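You operate a simulated robot arm through the tools that you are given. There is no shell and no other tool. Be economical: measure what you need, move in short steps, check, and stop when the job is done.

The job below is to be done with a simulated robot arm. You get a single attempt, and the scene is never put back.

JOB
Lift the scalded jar out with the lifter and fill it with compote.
Fine: stand it on the counter, pour from the jug to the ring, lifter and jug back, no spills.

The check looks at the end state, three seconds after you hand in, the way a careful person would. Anything else that was tipped, shoved, dropped, spilled or broken makes it a failure.

ROBOT AND FRAMES
A 6-joint arm with a two-finger parallel gripper, fixed in place. Base frame: the origin is at the foot of the arm, x ahead of it, y to its left, z up. Units: m, degrees, N and s.
With the tool pointing down near the work surface it reaches from about 0.1 to 0.8 m from the base axis. Its first joint turns from -115.0 to 115.0 degrees. Payload 4.2 kg.
The TCP is the grasp point between the finger pads, 0.023 m short of the fingertips. In the tool frame z runs along the fingers and y along their closing line. The gripper opens to 0.094 m. The fingers are 0.038 m wide and 0.01 m thick; the gripper's body (0.054 by 0.096 m) begins 0.039 m behind the TCP.
Orientation is that of the tool frame in the base frame, as a unit quaternion [w, x, y, z]. With the fingers straight down and closing along the base's y, the tool's x points along the base's -x, its y along +y and its z along -z.

CONTROLS
- The arm moves only by the tool arm_command. Its argument "targets" is a list of rows, each an object of numbers (a shift or turn left out is 0, a gripper value left out holds the last): "dx", "dy", "dz": the shift along the tool's x, y, z in m; "ax", "ay", "az": the turn, a rotation vector about the tool's x, y, z in degrees; "gripper": the gripper command, from -1 (shut) to 1 (fully open), values between in proportion. In form: [{"dx": .., "dy": .., "dz": .., "ax": .., "ay": .., "az": .., "gripper": ..}, ...]. A call has 1 to 8 rows; each row is the pose to reach, as a shift and turn from the pose commanded when the call began, along the tool's axes at that moment. Each row takes 0.2 s and may step no farther than 0.05 m and 8.6 degrees from the row before; otherwise, or with a gripper value out of range, the whole call is refused. Where a pose cannot be reached the arm comes as near as it can. A force on the tool above 40 N (or 10 N above the force at the start of the call, whichever is more), or a blocked arm, ends the call early, and 0.2 s more pass. The fingers move at their own pace (about 0.108 m/s each) and stop on an object; they squeeze with about 28 N. The grip force told is the motor's: it shows also when the fingers shut on nothing. Time passes only in rows, and 0.2 s behind the last, so rows that repeat a pose let the fingers close. It gives the time, the measured TCP pose, the force on the tool (base axes), the opening and the grip force at its end, in the units of the frame above (readings bear some noise), and new pictures: "views" is both (left out), scene, wrist or none.
- Cameras (640 x 400 px; columns grow to the right, rows downward): "scene" is fixed at [0.0528, 0.5076, 1.4568]; the picture's right is [-0.64, -0.77, 0.00], its down [-0.32, 0.27, -0.91] and it looks along [0.70, -0.58, -0.42] (base axes); focal length 279 px, centre (320, 200). "wrist" rides on the gripper at [0.086, 0.016, -0.075] in the tool frame; the picture's right is [-0.18, 0.98, 0.00], its down [-0.58, -0.11, -0.81] and it looks along [-0.79, -0.15, 0.59] (tool axes); focal length 243 px, centre (320, 200). There is no depth. A picture from a camera that has moved, and an enlarged one, comes with that camera's place and axes in the base frame and with its lens. The place of the scene camera against the robot may be out by one fixed shift of up to 0.018 m in any direction.
- slide_trunk(by): slides the trunk up (or, below 0, down) by that many m; the arm rides with it, the base frame stays. It gives what a move gives, with no picture.
- zoom(camera, box): a new picture of the part [left, top, right, bottom] of that camera's present view, enlarged. No time passes.
- job_done(): hands the job in; it is judged then, once.

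Work in short steps. Places have to be worked out from the pictures, the camera data and where the tool is seen: move nearer, look again, correct. Check each grasp and each placing, and mend what went wrong. You have 120 turns and 200 pictures in all, those below and enlarged ones among them. Open the gripper and draw the arm clear of the work before you hand the job in, unless the task says otherwise; then end with one line.

The tools are called after ">>>" as a command line: name --argument value ..., lists and objects as JSON in quotes. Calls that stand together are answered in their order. arm_command: Moves the arm, as the interface text tells. Its arguments: {"type":"object","properties":{"targets":{"type":"array","items":{"type":"object","properties":{"dx":{"type":"number"},"dy":{"type":"number"},"dz":{"type":"number"},"ax":{"type":"number"},"ay":{"type":"number"},"az":{"type":"number"},"gripper":{"type":"number"}}}},"views":{"type":"string","enum":["both","scene","wrist","none"]}},"required":["targets"]} The other tools are called the same way: slide_trunk (by) slides the trunk up or down; zoom (camera, box) takes an enlarged picture of a part of a camera's view; job_done () hands the job in.

At the start:

```text
time_s: 0.0
tool_pos: [0.5006, 0.0464, 1.3518]
tool_rot: [0.0, 0.0, 1.0, 0.0]
ft_force: [0.2, 0.7, 0.3]
opening: 0.0943
gripper_force: 0.0
trunk travel left (down, up): [-0.9, 0.09]
```

scene: 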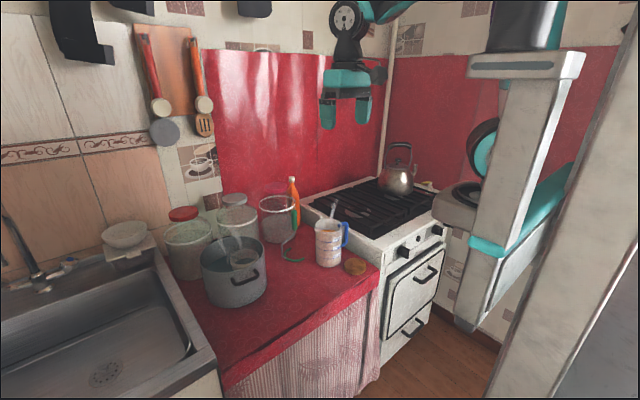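
wrist: 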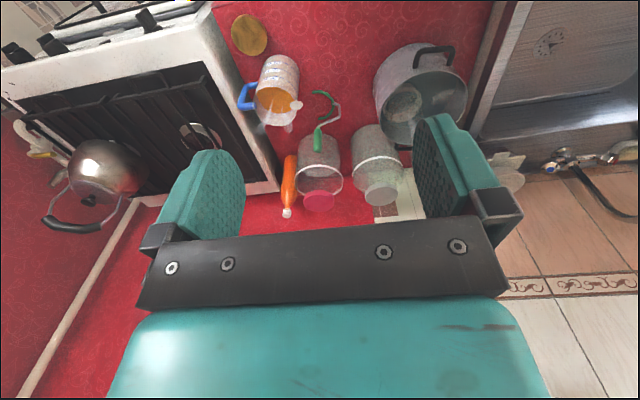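

I'll begin by enlarging the counter region in both cameras to see the pot, jar, lifter and jug.

>>> zoom --camera "scene" --box '[150, 170, 390, 320]'

>>> zoom --camera "wrist" --box '[220, 10, 500, 220]'

```text
2.67 times, centred on (270, 245) of scene
camera zoom: at [0.0528, 0.5076, 1.4568], right [-0.64, -0.77, 0.0], down [-0.32, 0.27, -0.91], along [0.7, -0.58, -0.42], focal length 745 px, centre (453, 80)
```

zoom: 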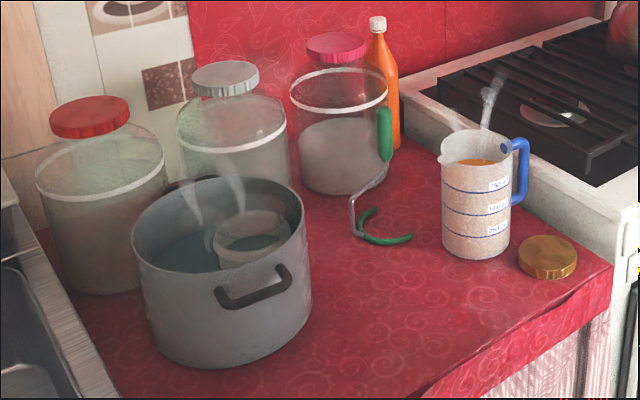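

```text
1.90 times, centred on (360, 115) of wrist
camera zoom: at [0.4138, 0.0624, 1.4264], right [0.18, 0.98, 0.0], down [0.58, -0.11, 0.81], along [0.79, -0.15, -0.59], focal length 462 px, centre (244, 362)
```

zoom: 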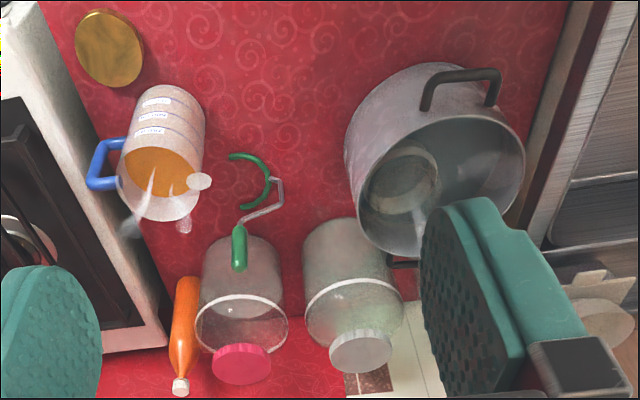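

The lifter seems to stand on the counter near [0.8, 0, 0.78–0.97], the jar is in the pot near [0.76, 0.21], and the jug is near [0.72, -0.095]. I'll move the wrist camera toward the pot for a better look.

>>> arm_command --targets '[{"dy": 0.04, "dz": 0.025}, {"dy": 0.08, "dz": 0.05}, {"dy": 0.12, "dz": 0.075}, {"dy": 0.16, "dz": 0.1}, {"dy": 0.16, "dz": 0.1}]' --views "wrist"

```text
time_s: 1.2
tool_pos: [0.5004, 0.2067, 1.2515]
tool_rot: [-0.001, -0.001, 1.0, 0.0]
ft_force: [0.3, -0.7, -0.4]
opening: 0.0939
gripper_force: 0.0
trunk travel left (down, up): [-0.9, 0.09]
camera wrist: at [0.4136, 0.222, 1.3257], right [0.18, 0.98, 0.0], down [0.58, -0.11, 0.81], along [0.79, -0.15, -0.59], focal length 243 px, centre (320, 200)
```

wrist: 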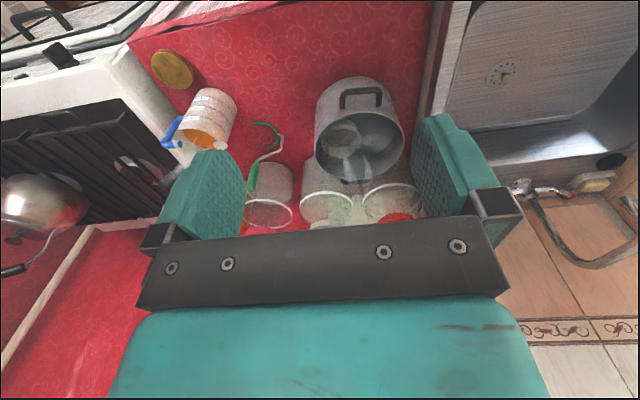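

>>> zoom --camera "wrist" --box '[290, 60, 430, 160]'

>>> zoom --camera "wrist" --box '[150, 80, 310, 230]'

>>> zoom --camera "scene" --box '[190, 225, 280, 290]'

>>> zoom --camera "scene" --box '[270, 190, 380, 280]'

```text
4.00 times, centred on (360, 110) of wrist
camera zoom: at [0.4136, 0.222, 1.3257], right [0.18, 0.98, 0.0], down [0.58, -0.11, 0.81], along [0.79, -0.15, -0.59], focal length 970 px, centre (160, 560)
```

zoom: 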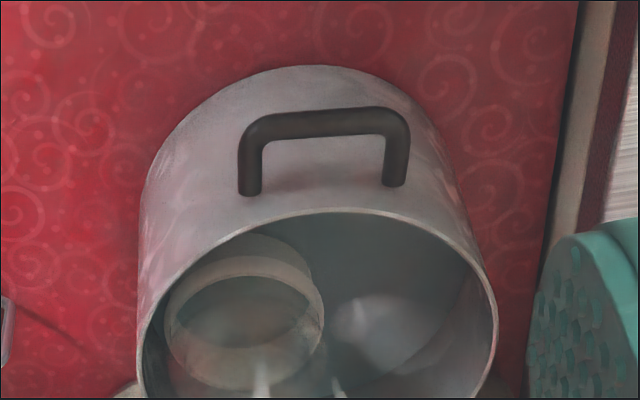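

```text
2.67 times, centred on (230, 155) of wrist
camera zoom: at [0.4136, 0.222, 1.3257], right [0.18, 0.98, 0.0], down [0.58, -0.11, 0.81], along [0.79, -0.15, -0.59], focal length 647 px, centre (560, 320)
```

zoom: 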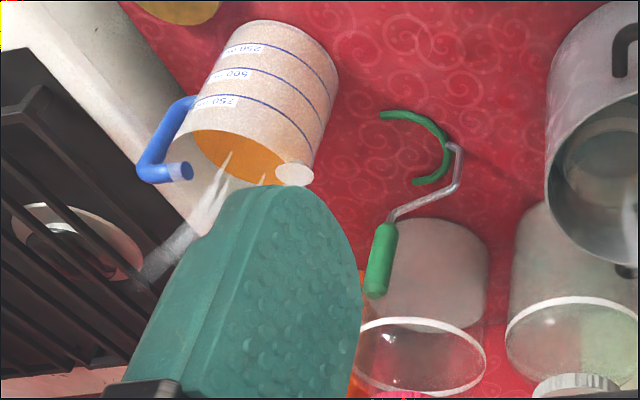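

```text
6.15 times, centred on (235, 258) of scene
camera zoom: at [0.0528, 0.5076, 1.4568], right [-0.64, -0.77, 0.0], down [-0.32, 0.27, -0.91], along [0.7, -0.58, -0.42], focal length 1719 px, centre (843, -154)
```

zoom: 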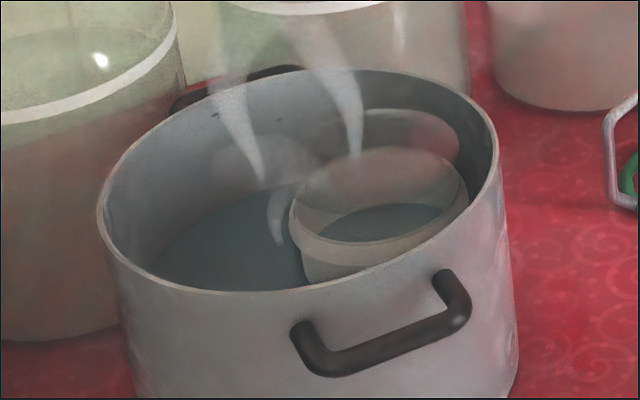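

```text
4.44 times, centred on (325, 235) of scene
camera zoom: at [0.0528, 0.5076, 1.4568], right [-0.64, -0.77, 0.0], down [-0.32, 0.27, -0.91], along [0.7, -0.58, -0.42], focal length 1241 px, centre (298, 44)
```

zoom: 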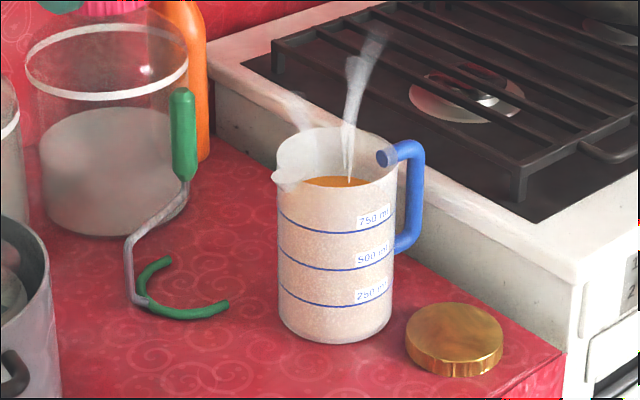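

Triangulating gives these positions:

| Item | Position |
|---|---|
| Lifter handle | Vertical at [0.825, -0.023], z 0.885–0.967, with the C on the counter opening toward -y |
| Jar rim | About [0.80, 0.20, 0.87], inside the pot |
| Pot | Centre [0.80, 0.24], rim z 0.90 |

Next I'll move above the lifter to test reach and refine these numbers.

>>> arm_command --targets '[{"dx": -0.036, "dy": -0.028, "dz": 0.0}, {"dx": -0.072, "dy": -0.056, "dz": 0.0}, {"dx": -0.108, "dy": -0.084, "dz": 0.02}, {"dx": -0.144, "dy": -0.112, "dz": 0.03}, {"dx": -0.18, "dy": -0.14, "dz": 0.04}, {"dx": -0.216, "dy": -0.168, "dz": 0.05}, {"dx": -0.25, "dy": -0.2, "dz": 0.06}, {"dx": -0.25, "dy": -0.2, "dz": 0.06}]' --views "both"

```text
time_s: 3.0
tool_pos: [0.7514, 0.0055, 1.1917]
tool_rot: [0.0, -0.001, 1.0, 0.0]
ft_force: [0.1, -0.1, -0.1]
opening: 0.094
gripper_force: 0.1
trunk travel left (down, up): [-0.9, 0.09]
camera wrist: at [0.6651, 0.0197, 1.2672], right [0.18, 0.98, 0.0], down [0.58, -0.11, 0.81], along [0.79, -0.15, -0.59], focal length 243 px, centre (320, 200)
```

scene: 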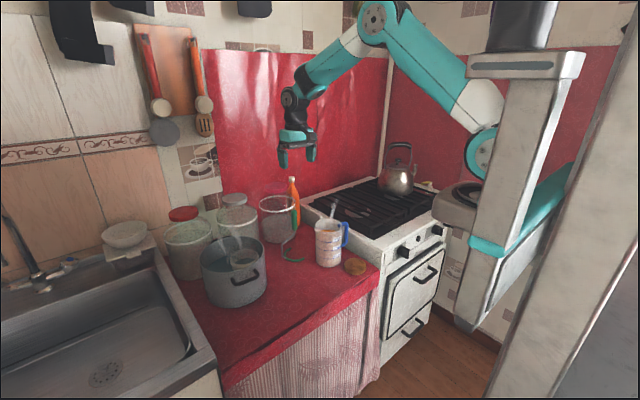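
wrist: 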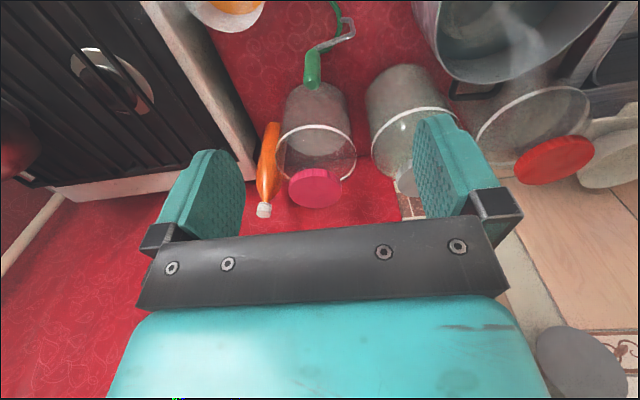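

The handle position from this view agrees with [0.826, -0.023]. I'll move above it to z≈1.05.

>>> arm_command --targets '[{"dx": -0.0245, "dy": -0.0095, "dz": 0.035}, {"dx": -0.049, "dy": -0.019, "dz": 0.07}, {"dx": -0.0736, "dy": -0.0285, "dz": 0.105}, {"dx": -0.0736, "dy": -0.0285, "dz": 0.1417}, {"dx": -0.0736, "dy": -0.0285, "dz": 0.1417}]' --views "both"

```text
time_s: 4.2
tool_pos: [0.8233, -0.0205, 1.0486]
tool_rot: [0.001, 0.0, 1.0, 0.0]
ft_force: [0.2, 0.9, 0.4]
opening: 0.094
gripper_force: 0.0
trunk travel left (down, up): [-0.9, 0.09]
camera wrist: at [0.7374, -0.0057, 1.1239], right [0.18, 0.98, 0.0], down [0.58, -0.11, 0.81], along [0.79, -0.15, -0.59], focal length 243 px, centre (320, 200)
```

scene: 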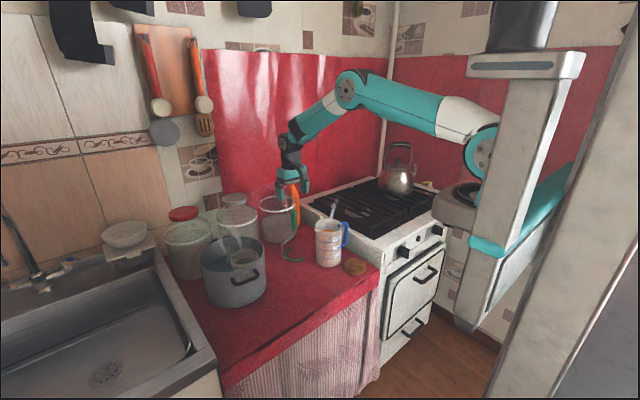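
wrist: 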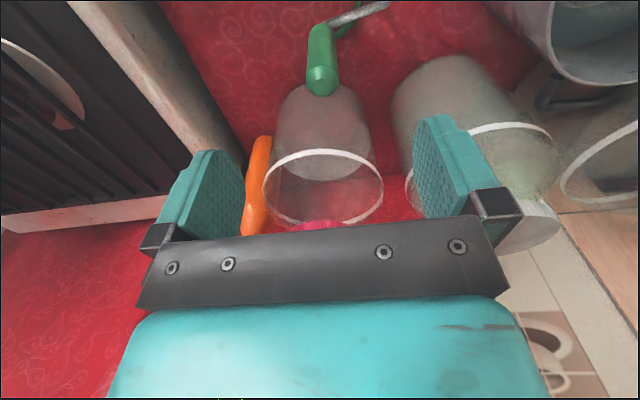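

The handle top sits right under the TCP ([0.824, -0.021]). I'll descend to z≈0.94 with the gripper open.

>>> arm_command --targets '[{"dz": 0.04}, {"dz": 0.08}, {"dz": 0.107}, {"dz": 0.107}]' --views "both"

```text
time_s: 5.2
tool_pos: [0.8224, -0.0206, 0.9426]
tool_rot: [-0.001, 0.0, 1.0, 0.0]
ft_force: [0.1, 0.1, -0.6]
opening: 0.0939
gripper_force: 0.1
trunk travel left (down, up): [-0.9, 0.09]
camera wrist: at [0.736, -0.0063, 1.0164], right [0.18, 0.98, 0.0], down [0.58, -0.11, 0.81], along [0.79, -0.15, -0.59], focal length 243 px, centre (320, 200)
```

scene: 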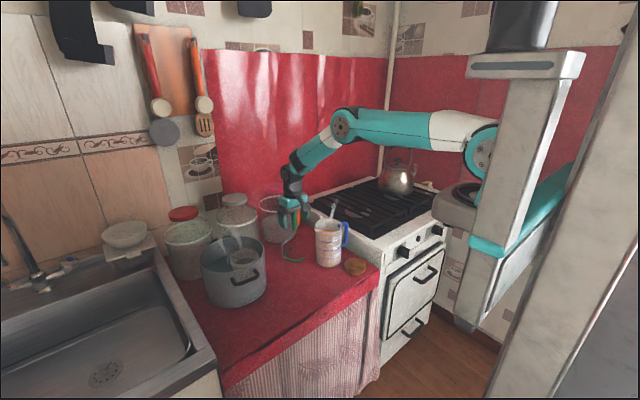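
wrist: 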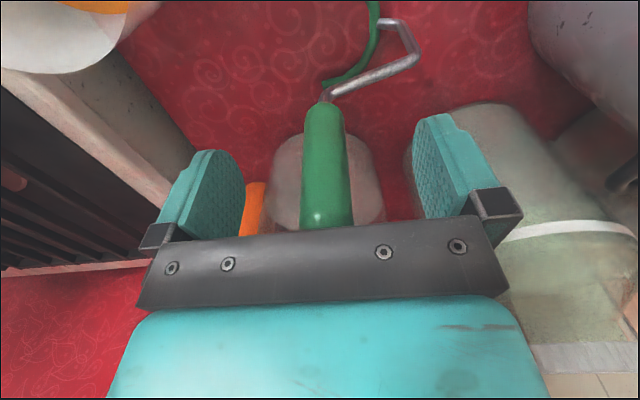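

The handle is centred between the fingers, so I'll close the gripper on it.

>>> arm_command --targets '[{"gripper": -1}, {"gripper": -1}, {"gripper": -1}, {"gripper": -1}]' --views "wrist"

```text
time_s: 6.2
tool_pos: [0.8227, -0.0196, 0.9425]
tool_rot: [0.0, 0.0, 1.0, 0.0]
ft_force: [0.5, 0.6, 0.3]
opening: 0.0213
gripper_force: 27.9
trunk travel left (down, up): [-0.9, 0.09]
camera wrist: at [0.736, -0.0062, 1.0167], right [0.18, 0.98, 0.0], down [0.58, -0.11, 0.81], along [0.79, -0.15, -0.59], focal length 243 px, centre (320, 200)
```

wrist: 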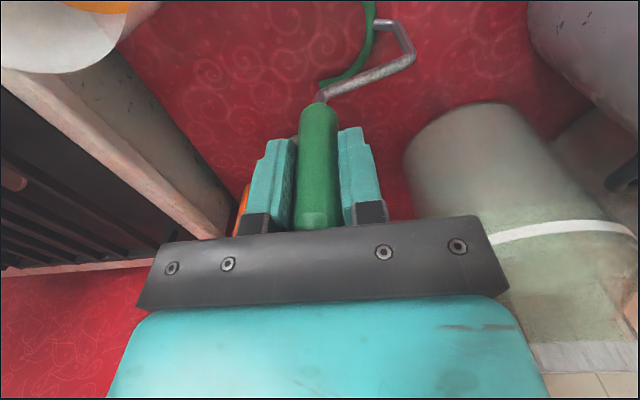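

The handle is gripped with an opening of 0.021 m. I'll lift straight up 0.2 m and look at the lifter.

>>> arm_command --targets '[{"dz": -0.03}, {"dz": -0.06}, {"dz": -0.1}, {"dz": -0.14}, {"dz": -0.18}, {"dz": -0.21}, {"dz": -0.21}]' --views "both"

```text
time_s: 7.8
tool_pos: [0.8245, -0.0199, 1.1543]
tool_rot: [0.0, 0.0, 1.0, 0.0]
ft_force: [0.8, -0.4, -0.2]
opening: 0.0213
gripper_force: 28.1
trunk travel left (down, up): [-0.9, 0.09]
camera wrist: at [0.738, -0.005, 1.2285], right [0.18, 0.98, 0.0], down [0.58, -0.11, 0.81], along [0.79, -0.15, -0.59], focal length 243 px, centre (320, 200)
```

scene: 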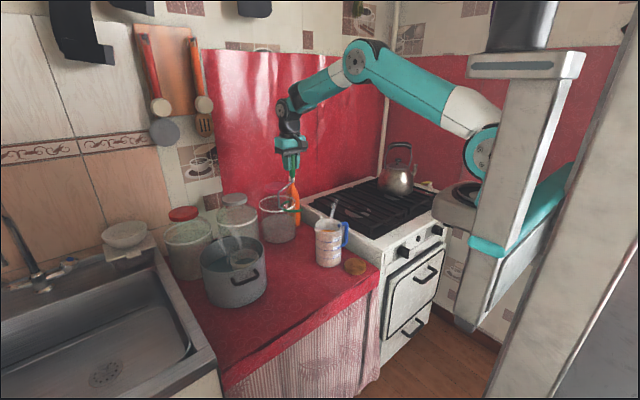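
wrist: 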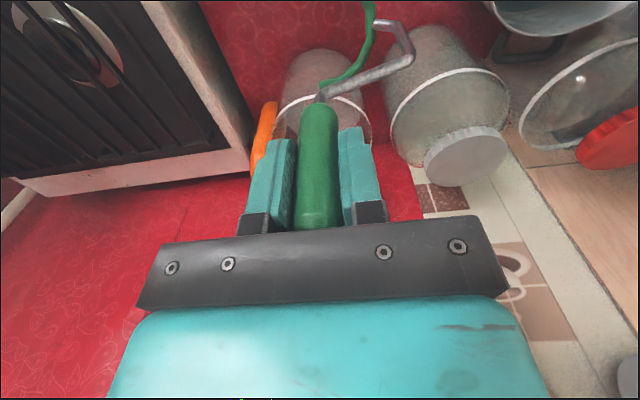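

The lifter came up clean. I'll enlarge it, and the jar, to get the C's shape and the jar's neck.

>>> zoom --camera "scene" --box '[265, 165, 325, 220]'

>>> zoom --camera "scene" --box '[215, 235, 275, 280]'

```text
7.27 times, centred on (295, 192) of scene
camera zoom: at [0.0528, 0.5076, 1.4568], right [-0.64, -0.77, 0.0], down [-0.32, 0.27, -0.91], along [0.7, -0.58, -0.42], focal length 2031 px, centre (502, 254)
```

zoom: 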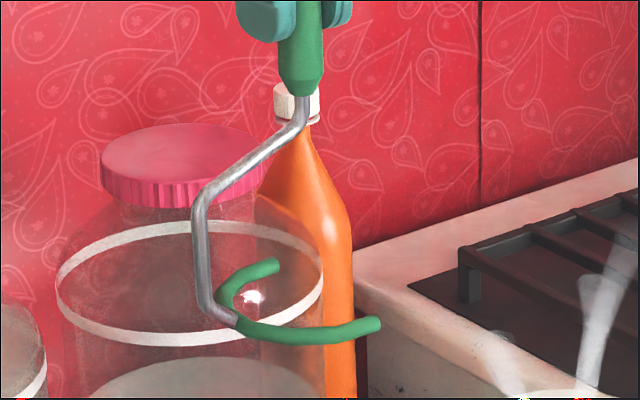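

```text
8.89 times, centred on (245, 258) of scene
camera zoom: at [0.0528, 0.5076, 1.4568], right [-0.64, -0.77, 0.0], down [-0.32, 0.27, -0.91], along [0.7, -0.58, -0.42], focal length 2482 px, centre (987, -311)
```

zoom: 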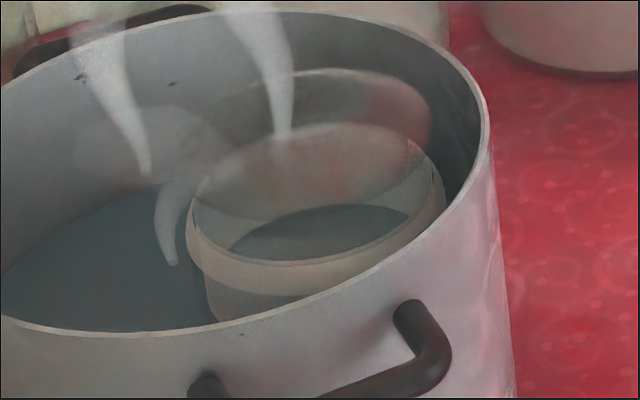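

The C is a half ring with centreline radius about 0.044, centred under the handle axis and opening toward -y. I'll move back and left to look into the pot from close by.

>>> arm_command --targets '[{"dx": 0.0175, "dy": 0.043}, {"dx": 0.035, "dy": 0.086}, {"dx": 0.0525, "dy": 0.13}, {"dx": 0.07, "dy": 0.173}, {"dx": 0.0875, "dy": 0.216}, {"dx": 0.1045, "dy": 0.26}, {"dx": 0.1045, "dy": 0.26}]' --views "wrist"

>>> zoom --camera "wrist" --box '[200, 0, 440, 150]'

>>> zoom --camera "scene" --box '[180, 180, 300, 310]'

```text
time_s: 9.4
tool_pos: [0.7203, 0.2413, 1.1525]
tool_rot: [0.001, 0.0, 1.0, 0.0]
ft_force: [-0.3, 0.4, -1.1]
opening: 0.021
gripper_force: 28.5
trunk travel left (down, up): [-0.9, 0.09]
camera wrist: at [0.634, 0.257, 1.2278], right [0.18, 0.98, 0.0], down [0.58, -0.11, 0.81], along [0.79, -0.15, -0.59], focal length 243 px, centre (320, 200)
```

wrist: 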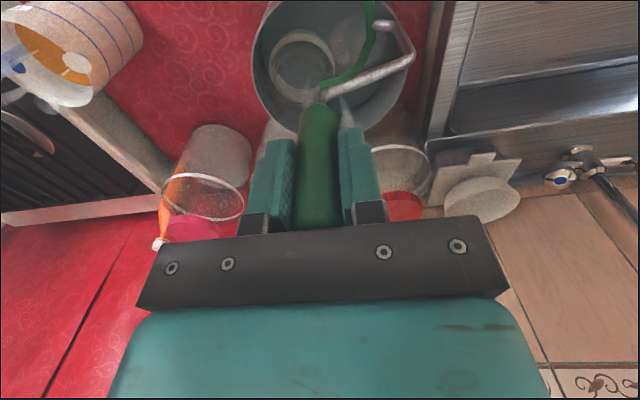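

```text
2.67 times, centred on (320, 75) of wrist
camera zoom: at [0.634, 0.257, 1.2278], right [0.18, 0.98, 0.0], down [0.58, -0.11, 0.81], along [0.79, -0.15, -0.59], focal length 647 px, centre (320, 533)
```

zoom: 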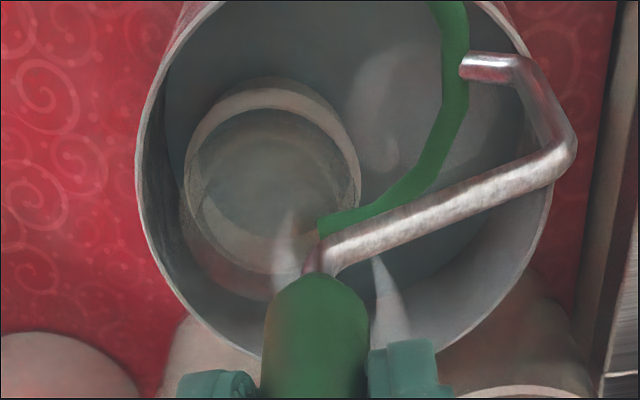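

```text
3.08 times, centred on (240, 245) of scene
camera zoom: at [0.0528, 0.5076, 1.4568], right [-0.64, -0.77, 0.0], down [-0.32, 0.27, -0.91], along [0.7, -0.58, -0.42], focal length 859 px, centre (566, 62)
```

zoom: 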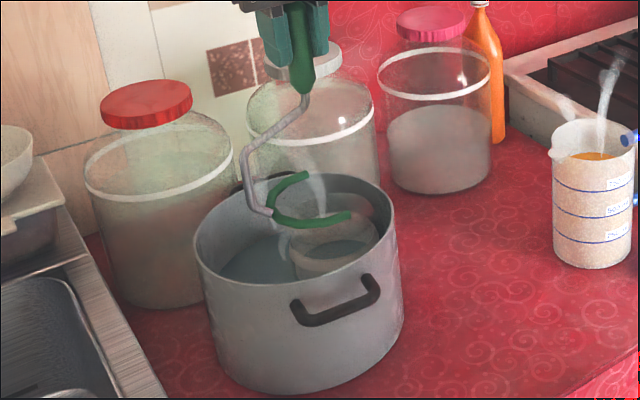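

The jar mouth projects to about [0.79, 0.20] and the pot to [0.79, 0.24] with radius about 0.104. I'll come a little nearer, keeping the C above the pot rim, to refine the jar's x and height.

>>> arm_command --targets '[{"dx": -0.02, "dy": 0.008, "dz": 0.02}, {"dx": -0.035, "dy": 0.015, "dz": 0.045}, {"dx": -0.035, "dy": 0.015, "dz": 0.045}]' --views "none"

>>> zoom --camera "wrist" --box '[200, 0, 440, 150]'

>>> zoom --camera "scene" --box '[190, 200, 280, 290]'

```text
time_s: 10.2
tool_pos: [0.7564, 0.2556, 1.1069]
tool_rot: [0.0, 0.001, 1.0, 0.0]
ft_force: [-0.3, 0.3, -0.2]
opening: 0.0211
gripper_force: 28.0
trunk travel left (down, up): [-0.9, 0.09]
```

```text
2.67 times, centred on (320, 75) of wrist
camera zoom: at [0.6702, 0.2707, 1.1818], right [0.18, 0.98, 0.0], down [0.58, -0.11, 0.81], along [0.79, -0.15, -0.59], focal length 647 px, centre (320, 533)
```

zoom: 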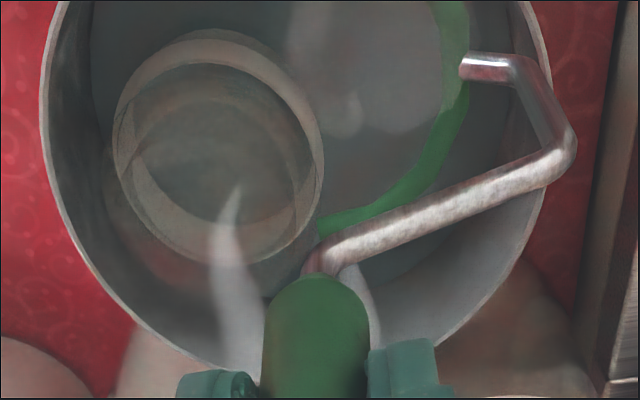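

```text
4.44 times, centred on (235, 245) of scene
camera zoom: at [0.0528, 0.5076, 1.4568], right [-0.64, -0.77, 0.0], down [-0.32, 0.27, -0.91], along [0.7, -0.58, -0.42], focal length 1241 px, centre (698, 0)
```

zoom: 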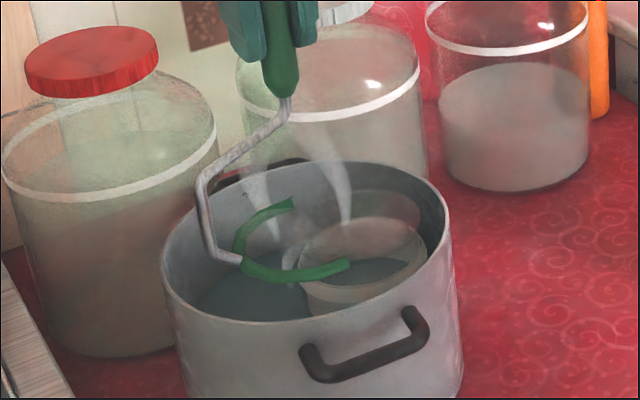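

I estimate the jar axis at [0.793, 0.202] with the lip at about z 0.87–0.89. The C will go down in the free space at handle [0.793, 0.257]. First I'll align while still above.

>>> arm_command --targets '[{"dx": -0.018}, {"dx": -0.0365, "dy": 0.002}, {"dx": -0.0365, "dy": 0.002, "dz": 0.03}, {"dx": -0.0365, "dy": 0.002, "dz": 0.03}]' --views "none"

>>> zoom --camera "scene" --box '[190, 200, 280, 290]'

>>> zoom --camera "wrist" --box '[160, 0, 480, 200]'

```text
time_s: 11.2
tool_pos: [0.7892, 0.2554, 1.0779]
tool_rot: [0.0, 0.0, 1.0, 0.0]
ft_force: [0.3, -0.6, -1.3]
opening: 0.0207
gripper_force: 28.8
out of reach, approached as far as the arm can: row 2, 3, 4
trunk travel left (down, up): [-0.9, 0.09]
```

```text
4.44 times, centred on (235, 245) of scene
camera zoom: at [0.0528, 0.5076, 1.4568], right [-0.64, -0.77, 0.0], down [-0.32, 0.27, -0.91], along [0.7, -0.58, -0.42], focal length 1241 px, centre (698, 0)
```

zoom: 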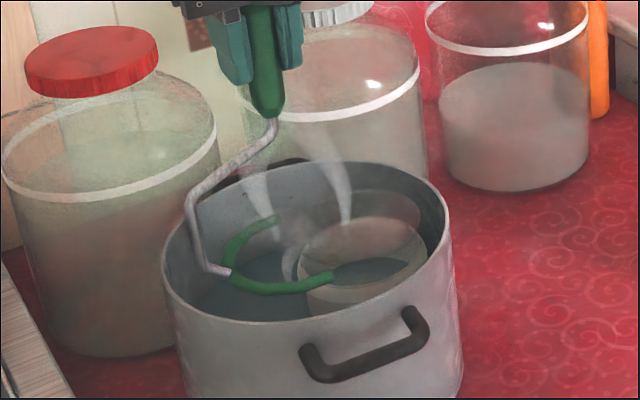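

```text
2.00 times, centred on (320, 100) of wrist
camera zoom: at [0.7021, 0.2702, 1.1522], right [0.18, 0.98, 0.0], down [0.58, -0.11, 0.81], along [0.79, -0.15, -0.59], focal length 485 px, centre (320, 400)
```

zoom: 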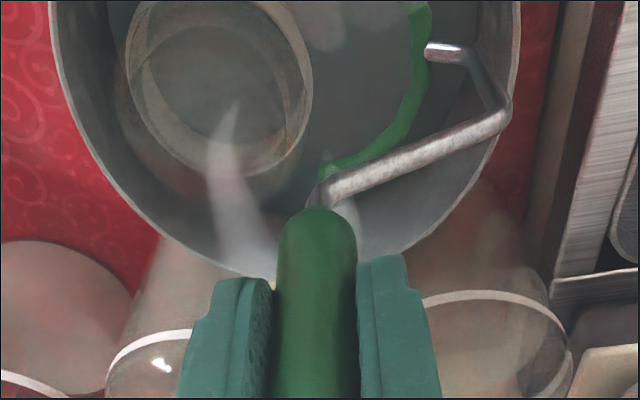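

The arm is at its reach limit here (r≈0.83), but that still leaves enough clearance. I'll descend with the trunk, which keeps the reach, and check partway.

>>> slide_trunk --by -0.03

>>> zoom --camera "scene" --box '[200, 210, 270, 280]'

>>> zoom --camera "wrist" --box '[160, 0, 480, 200]'

```text
time_s: 11.9
tool_pos: [0.7878, 0.2557, 1.0483]
tool_rot: [0.0, -0.001, 1.0, 0.0]
ft_force: [0.2, -0.1, -1.5]
opening: 0.0208
gripper_force: 27.3
trunk travel left (down, up): [-0.87, 0.12]
```

```text
5.71 times, centred on (235, 245) of scene
camera zoom: at [0.0528, 0.5076, 1.4568], right [-0.64, -0.77, 0.0], down [-0.32, 0.27, -0.91], along [0.7, -0.58, -0.42], focal length 1596 px, centre (806, -57)
```

zoom: 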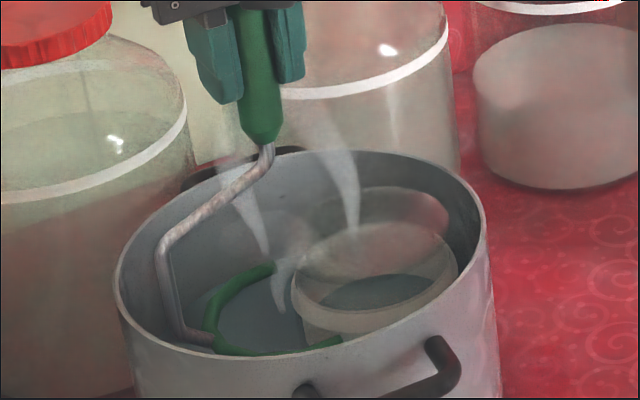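

```text
2.00 times, centred on (320, 100) of wrist
camera zoom: at [0.7022, 0.2703, 1.1225], right [0.18, 0.98, 0.0], down [0.58, -0.11, 0.81], along [0.79, -0.15, -0.59], focal length 485 px, centre (320, 400)
```

zoom: 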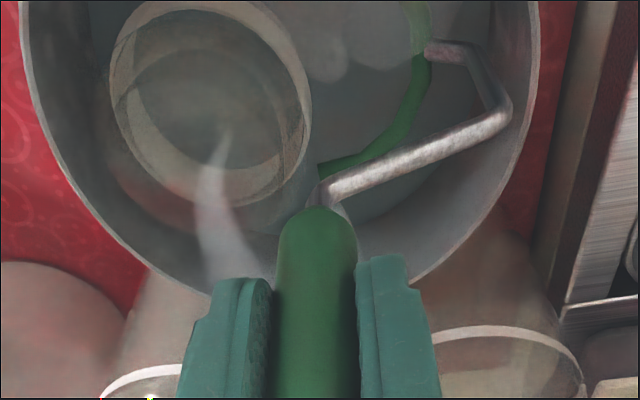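

The calibration checks out: the predicted tip position matches what I see. I'll go down another 0.03 so the C is below the lip.

>>> slide_trunk --by -0.03

>>> zoom --camera "scene" --box '[200, 210, 270, 280]'

>>> zoom --camera "wrist" --box '[160, 0, 480, 200]'

```text
time_s: 12.7
tool_pos: [0.7888, 0.2553, 1.0179]
tool_rot: [0.0, 0.0, 1.0, 0.0]
ft_force: [1.0, 0.6, -1.1]
opening: 0.0209
gripper_force: 27.9
trunk travel left (down, up): [-0.84, 0.15]
```

```text
5.71 times, centred on (235, 245) of scene
camera zoom: at [0.0528, 0.5076, 1.4568], right [-0.64, -0.77, 0.0], down [-0.32, 0.27, -0.91], along [0.7, -0.58, -0.42], focal length 1596 px, centre (806, -57)
```

zoom: 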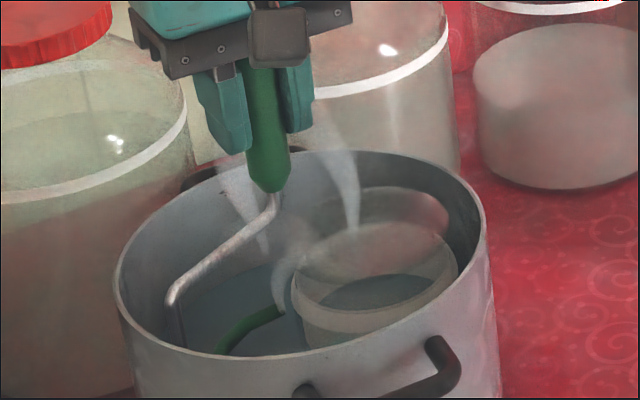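

```text
2.00 times, centred on (320, 100) of wrist
camera zoom: at [0.7022, 0.2703, 1.0925], right [0.18, 0.98, 0.0], down [0.58, -0.11, 0.81], along [0.79, -0.15, -0.59], focal length 485 px, centre (320, 400)
```

zoom: 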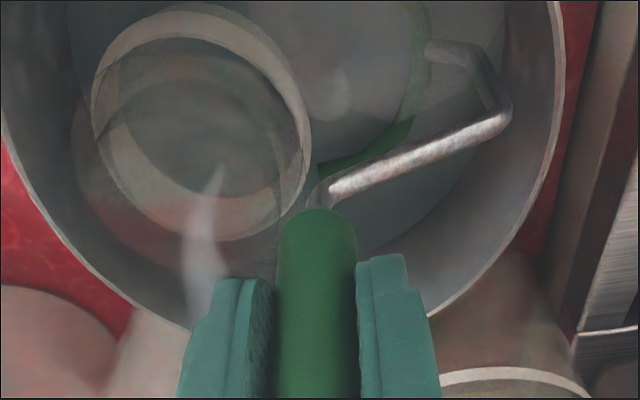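

The C is now below lip level in the free space. I'll slide -y slowly, about halfway, and check.

>>> arm_command --targets '[{"dy": -0.01}, {"dx": -0.001, "dy": -0.02}, {"dx": -0.002, "dy": -0.03}]' --views "none"

>>> zoom --camera "scene" --box '[200, 210, 270, 280]'

>>> zoom --camera "wrist" --box '[160, 0, 480, 200]'

```text
time_s: 13.5
tool_pos: [0.7911, 0.2247, 1.0178]
tool_rot: [0.0, 0.0, 1.0, 0.0]
ft_force: [2.0, 1.8, -3.4]
opening: 0.0214
gripper_force: 27.8
trunk travel left (down, up): [-0.84, 0.15]
```

```text
5.71 times, centred on (235, 245) of scene
camera zoom: at [0.0528, 0.5076, 1.4568], right [-0.64, -0.77, 0.0], down [-0.32, 0.27, -0.91], along [0.7, -0.58, -0.42], focal length 1596 px, centre (806, -57)
```

zoom: 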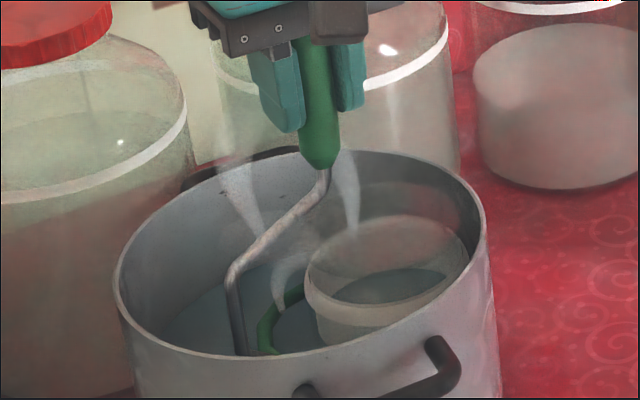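

```text
2.00 times, centred on (320, 100) of wrist
camera zoom: at [0.7041, 0.24, 1.0929], right [0.18, 0.98, 0.0], down [0.58, -0.11, 0.81], along [0.79, -0.15, -0.59], focal length 485 px, centre (320, 400)
```

zoom: 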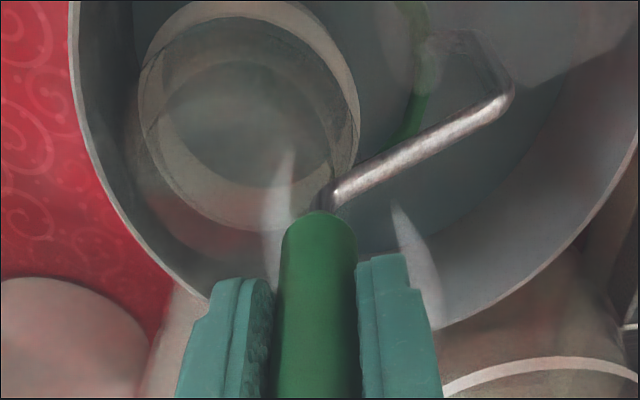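

The jar shifted about 1 cm toward -y, so a tip is touching something. I'll look closer before going on.

>>> zoom --camera "scene" --box '[222, 226, 262, 256]'

>>> zoom --camera "wrist" --box '[220, 0, 380, 110]'

```text
13.33 times, centred on (242, 241) of scene
camera zoom: at [0.0528, 0.5076, 1.4568], right [-0.64, -0.77, 0.0], down [-0.32, 0.27, -0.91], along [0.7, -0.58, -0.42], focal length 3724 px, centre (1360, -347)
```

zoom: 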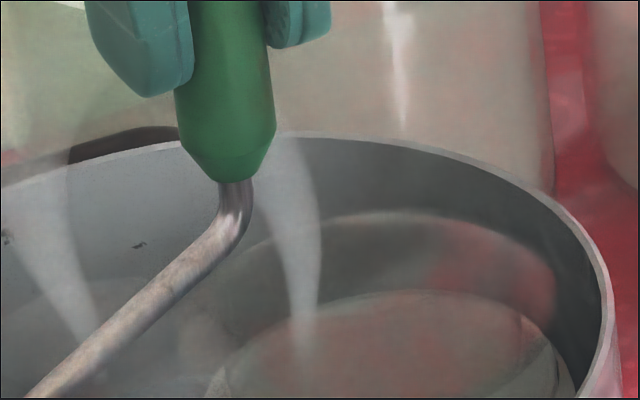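

```text
3.64 times, centred on (300, 55) of wrist
camera zoom: at [0.7041, 0.24, 1.0929], right [0.18, 0.98, 0.0], down [0.58, -0.11, 0.81], along [0.79, -0.15, -0.59], focal length 882 px, centre (393, 727)
```

zoom: 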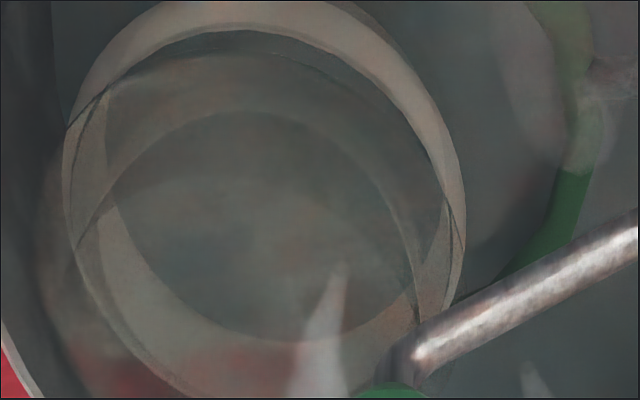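

The force on the tool (+x, +y) shows the +x tip touching the neck, so the C sits a few mm too far toward -x. I'll back off slightly, shift +x by 5 mm, then slide on in small steps.

>>> arm_command --targets '[{"dy": 0.008}, {"dx": -0.005, "dy": 0.008}, {"dx": -0.0055, "dy": 0.0}, {"dx": -0.0055, "dy": -0.008}]' --views "none"

>>> zoom --camera "scene" --box '[200, 210, 270, 280]'

>>> zoom --camera "wrist" --box '[160, 0, 480, 200]'

```text
time_s: 14.5
tool_pos: [0.7965, 0.217, 1.0177]
tool_rot: [0.001, -0.002, 1.0, 0.0]
ft_force: [-1.2, 7.7, -1.6]
opening: 0.0214
gripper_force: 28.0
trunk travel left (down, up): [-0.84, 0.15]
```

```text
5.71 times, centred on (235, 245) of scene
camera zoom: at [0.0528, 0.5076, 1.4568], right [-0.64, -0.77, 0.0], down [-0.32, 0.27, -0.91], along [0.7, -0.58, -0.42], focal length 1596 px, centre (806, -57)
```

zoom: 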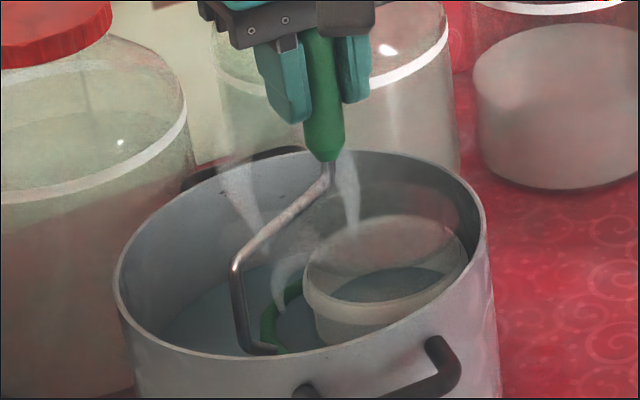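

```text
2.00 times, centred on (320, 100) of wrist
camera zoom: at [0.71, 0.2338, 1.093], right [0.18, 0.98, 0.0], down [0.58, -0.11, 0.81], along [0.79, -0.15, -0.59], focal length 485 px, centre (320, 400)
```

zoom: 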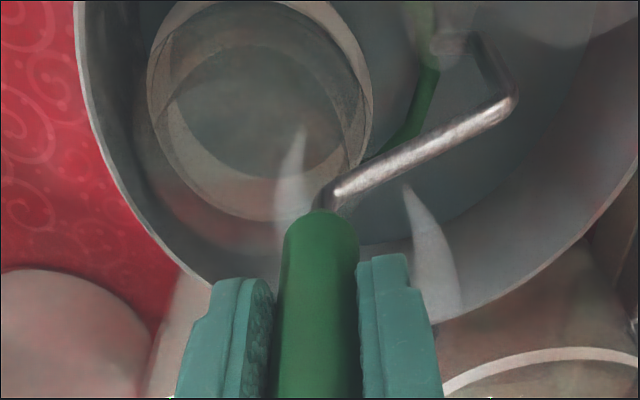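

There's contact again, now mostly along y at 7.7 N. I'll enlarge to see whether the tips are under the lip or against it.

>>> zoom --camera "wrist" --box '[290, 20, 400, 110]'

>>> zoom --camera "scene" --box '[225, 240, 265, 275]'

```text
4.44 times, centred on (345, 65) of wrist
camera zoom: at [0.71, 0.2338, 1.093], right [0.18, 0.98, 0.0], down [0.58, -0.11, 0.81], along [0.79, -0.15, -0.59], focal length 1078 px, centre (209, 800)
```

zoom: 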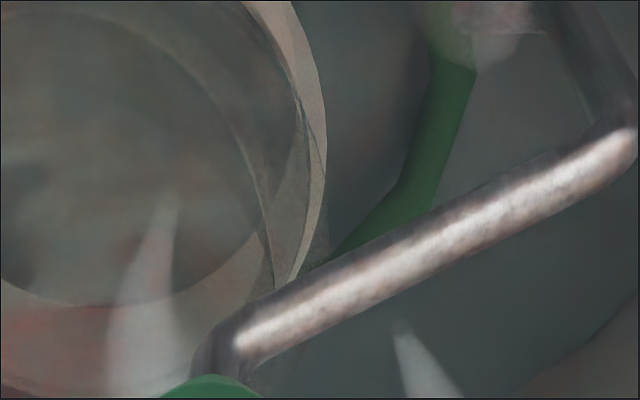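

```text
11.43 times, centred on (245, 258) of scene
camera zoom: at [0.0528, 0.5076, 1.4568], right [-0.64, -0.77, 0.0], down [-0.32, 0.27, -0.91], along [0.7, -0.58, -0.42], focal length 3192 px, centre (1177, -457)
```

zoom: 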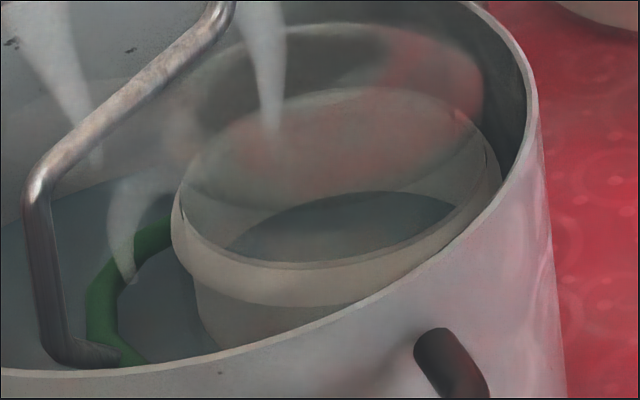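

The geometry fits the tips touching the lip (r≈0.0465) rather than the neck (r≈0.04), so the C is a little too high. I'll back off in +y, lower it 0.02 and try again.

>>> arm_command --targets '[{"dx": 0.002, "dy": 0.013}, {"dx": 0.004, "dy": 0.026}, {"dx": 0.006, "dy": 0.036}, {"dx": 0.006, "dy": 0.036}]' --views "none"

>>> slide_trunk --by -0.02

>>> zoom --camera "scene" --box '[200, 220, 270, 280]'

```text
time_s: 15.5
tool_pos: [0.7901, 0.2534, 1.019]
tool_rot: [0.001, 0.0, 1.0, -0.001]
ft_force: [-0.1, -0.5, -0.5]
opening: 0.021
gripper_force: 28.0
trunk travel left (down, up): [-0.84, 0.15]
```

```text
time_s: 16.2
tool_pos: [0.7901, 0.2538, 0.9986]
tool_rot: [0.0, 0.0, 1.0, 0.0]
ft_force: [-0.7, 0.5, -1.5]
opening: 0.0215
gripper_force: 27.7
trunk travel left (down, up): [-0.82, 0.17]
```

```text
6.67 times, centred on (235, 250) of scene
camera zoom: at [0.0528, 0.5076, 1.4568], right [-0.64, -0.77, 0.0], down [-0.32, 0.27, -0.91], along [0.7, -0.58, -0.42], focal length 1862 px, centre (887, -133)
```

zoom: 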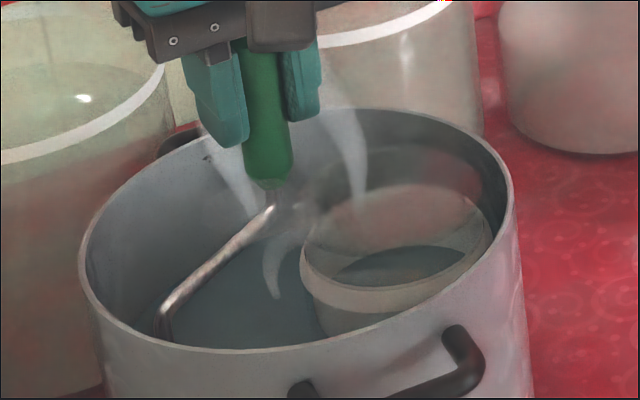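

The C is submerged and clear of the lip. I'll slide -y again, keeping x = 0.796, which gave a balanced contact earlier.

>>> arm_command --targets '[{"dx": -0.002, "dy": -0.012}, {"dx": -0.005, "dy": -0.024}, {"dx": -0.006, "dy": -0.034}]' --views "none"

>>> zoom --camera "scene" --box '[200, 220, 270, 280]'

```text
time_s: 17.0
tool_pos: [0.7963, 0.2236, 1.0005]
tool_rot: [0.004, -0.004, 1.0, 0.002]
ft_force: [1.0, 16.8, 3.1]
opening: 0.0216
gripper_force: 28.1
trunk travel left (down, up): [-0.82, 0.17]
```

```text
6.67 times, centred on (235, 250) of scene
camera zoom: at [0.0528, 0.5076, 1.4568], right [-0.64, -0.77, 0.0], down [-0.32, 0.27, -0.91], along [0.7, -0.58, -0.42], focal length 1862 px, centre (887, -133)
```

zoom: 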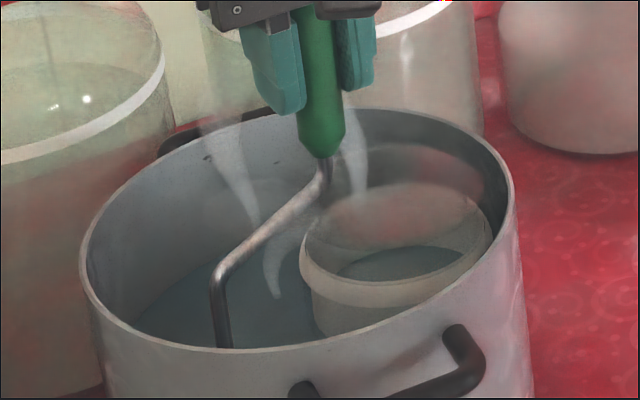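

Contact came sooner when lower, so the jar's body widens below a short neck. The neck must lie just under the lip, at roughly z 0.86–0.876. I'll back off and raise the C to z≈0.867.

>>> arm_command --targets '[{"dx": 0.002, "dy": 0.012}, {"dx": 0.004, "dy": 0.024}, {"dx": 0.006, "dy": 0.034}, {"dx": 0.006, "dy": 0.034}]' --views "none"

>>> slide_trunk --by 0.034

>>> zoom --camera "scene" --box '[205, 225, 265, 275]'

>>> zoom --camera "wrist" --box '[180, 0, 400, 130]'

```text
time_s: 18.0
tool_pos: [0.7895, 0.2531, 0.9982]
tool_rot: [0.0, 0.0, 1.0, 0.0]
ft_force: [-1.0, -0.1, -1.4]
opening: 0.0213
gripper_force: 28.2
trunk travel left (down, up): [-0.82, 0.17]
```

```text
time_s: 18.8
tool_pos: [0.7894, 0.2538, 1.0317]
tool_rot: [0.0, 0.0, 1.0, 0.0]
ft_force: [-0.5, -0.1, -1.6]
opening: 0.0214
gripper_force: 28.5
trunk travel left (down, up): [-0.854, 0.136]
```

```text
8.00 times, centred on (235, 250) of scene
camera zoom: at [0.0528, 0.5076, 1.4568], right [-0.64, -0.77, 0.0], down [-0.32, 0.27, -0.91], along [0.7, -0.58, -0.42], focal length 2234 px, centre (1000, -200)
```

zoom: 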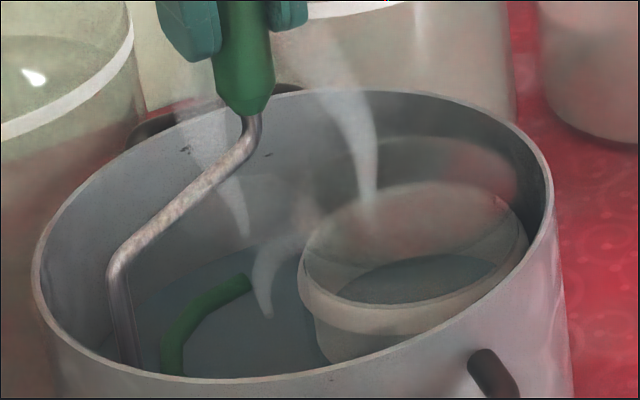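

```text
2.91 times, centred on (290, 65) of wrist
camera zoom: at [0.7026, 0.2691, 1.1068], right [0.18, 0.98, 0.0], down [0.58, -0.11, 0.81], along [0.79, -0.15, -0.59], focal length 706 px, centre (407, 593)
```

zoom: 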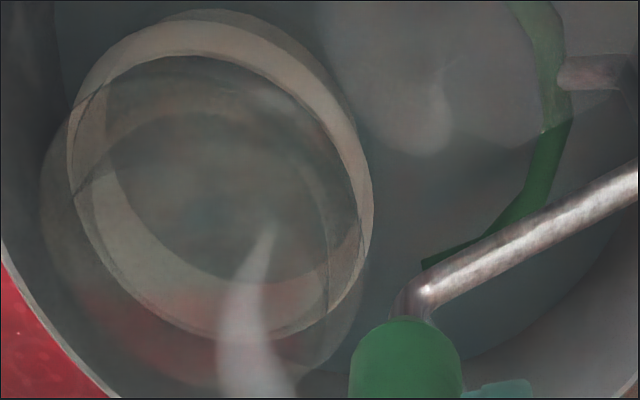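

The wider body (r≈0.055) is now visible, resting against the pot wall. The jar centre is about [0.794, 0.194]. I'll slide in at neck height, partway first.

>>> arm_command --targets '[{"dx": -0.002, "dy": -0.011}, {"dx": -0.004, "dy": -0.022}, {"dx": -0.005, "dy": -0.032}]' --views "none"

>>> zoom --camera "scene" --box '[205, 225, 265, 275]'

>>> zoom --camera "wrist" --box '[220, 0, 440, 130]'

```text
time_s: 19.6
tool_pos: [0.7943, 0.2231, 1.0337]
tool_rot: [0.001, 0.0, 1.0, -0.001]
ft_force: [1.4, 0.9, -0.4]
opening: 0.0214
gripper_force: 27.5
trunk travel left (down, up): [-0.854, 0.136]
```

```text
8.00 times, centred on (235, 250) of scene
camera zoom: at [0.0528, 0.5076, 1.4568], right [-0.64, -0.77, 0.0], down [-0.32, 0.27, -0.91], along [0.7, -0.58, -0.42], focal length 2234 px, centre (1000, -200)
```

zoom: 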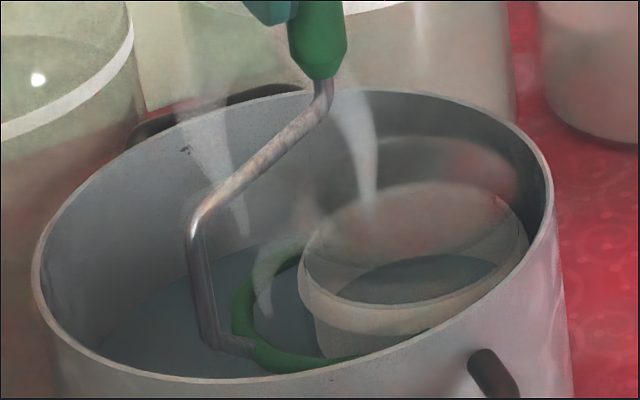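

```text
2.91 times, centred on (330, 65) of wrist
camera zoom: at [0.7077, 0.2373, 1.1075], right [0.18, 0.98, 0.0], down [0.58, -0.11, 0.81], along [0.79, -0.15, -0.59], focal length 706 px, centre (291, 593)
```

zoom: 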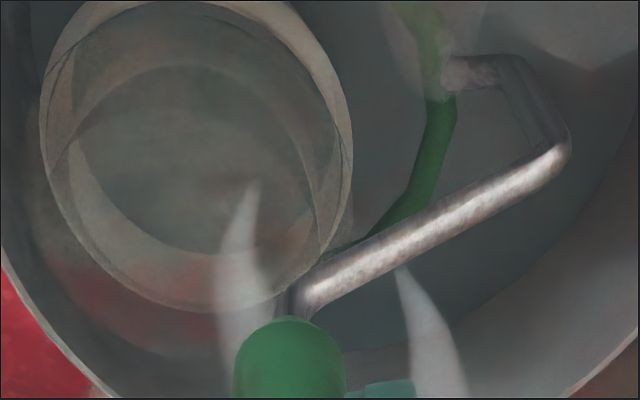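

There's no contact force now, and the near arm is visible under the lip in front of the neck. I'll continue in gently.

>>> arm_command --targets '[{"dy": -0.008}, {"dy": -0.016}, {"dy": -0.022}]' --views "none"

>>> zoom --camera "scene" --box '[205, 225, 265, 275]'

>>> zoom --camera "wrist" --box '[220, 0, 440, 130]'

```text
time_s: 20.4
tool_pos: [0.7944, 0.1998, 1.0323]
tool_rot: [0.001, 0.0, 1.0, 0.0]
ft_force: [-0.2, 10.2, 5.6]
opening: 0.0264
gripper_force: 27.9
trunk travel left (down, up): [-0.854, 0.136]
```

```text
8.00 times, centred on (235, 250) of scene
camera zoom: at [0.0528, 0.5076, 1.4568], right [-0.64, -0.77, 0.0], down [-0.32, 0.27, -0.91], along [0.7, -0.58, -0.42], focal length 2234 px, centre (1000, -200)
```

zoom: 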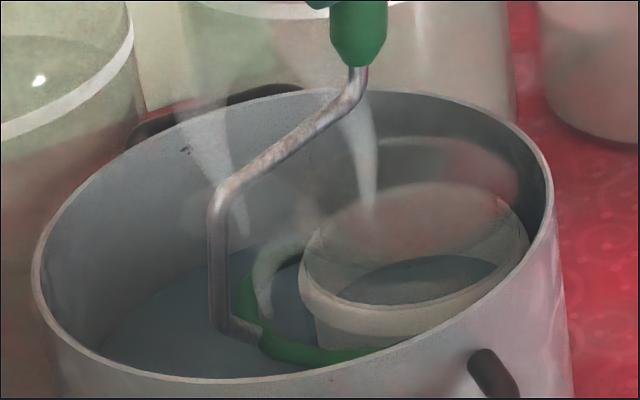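

```text
2.91 times, centred on (330, 65) of wrist
camera zoom: at [0.7074, 0.2157, 1.1078], right [0.18, 0.98, 0.0], down [0.58, -0.11, 0.81], along [0.79, -0.15, -0.59], focal length 706 px, centre (291, 593)
```

zoom: 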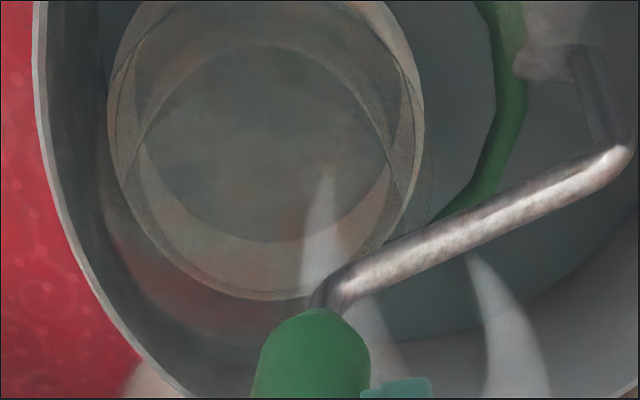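

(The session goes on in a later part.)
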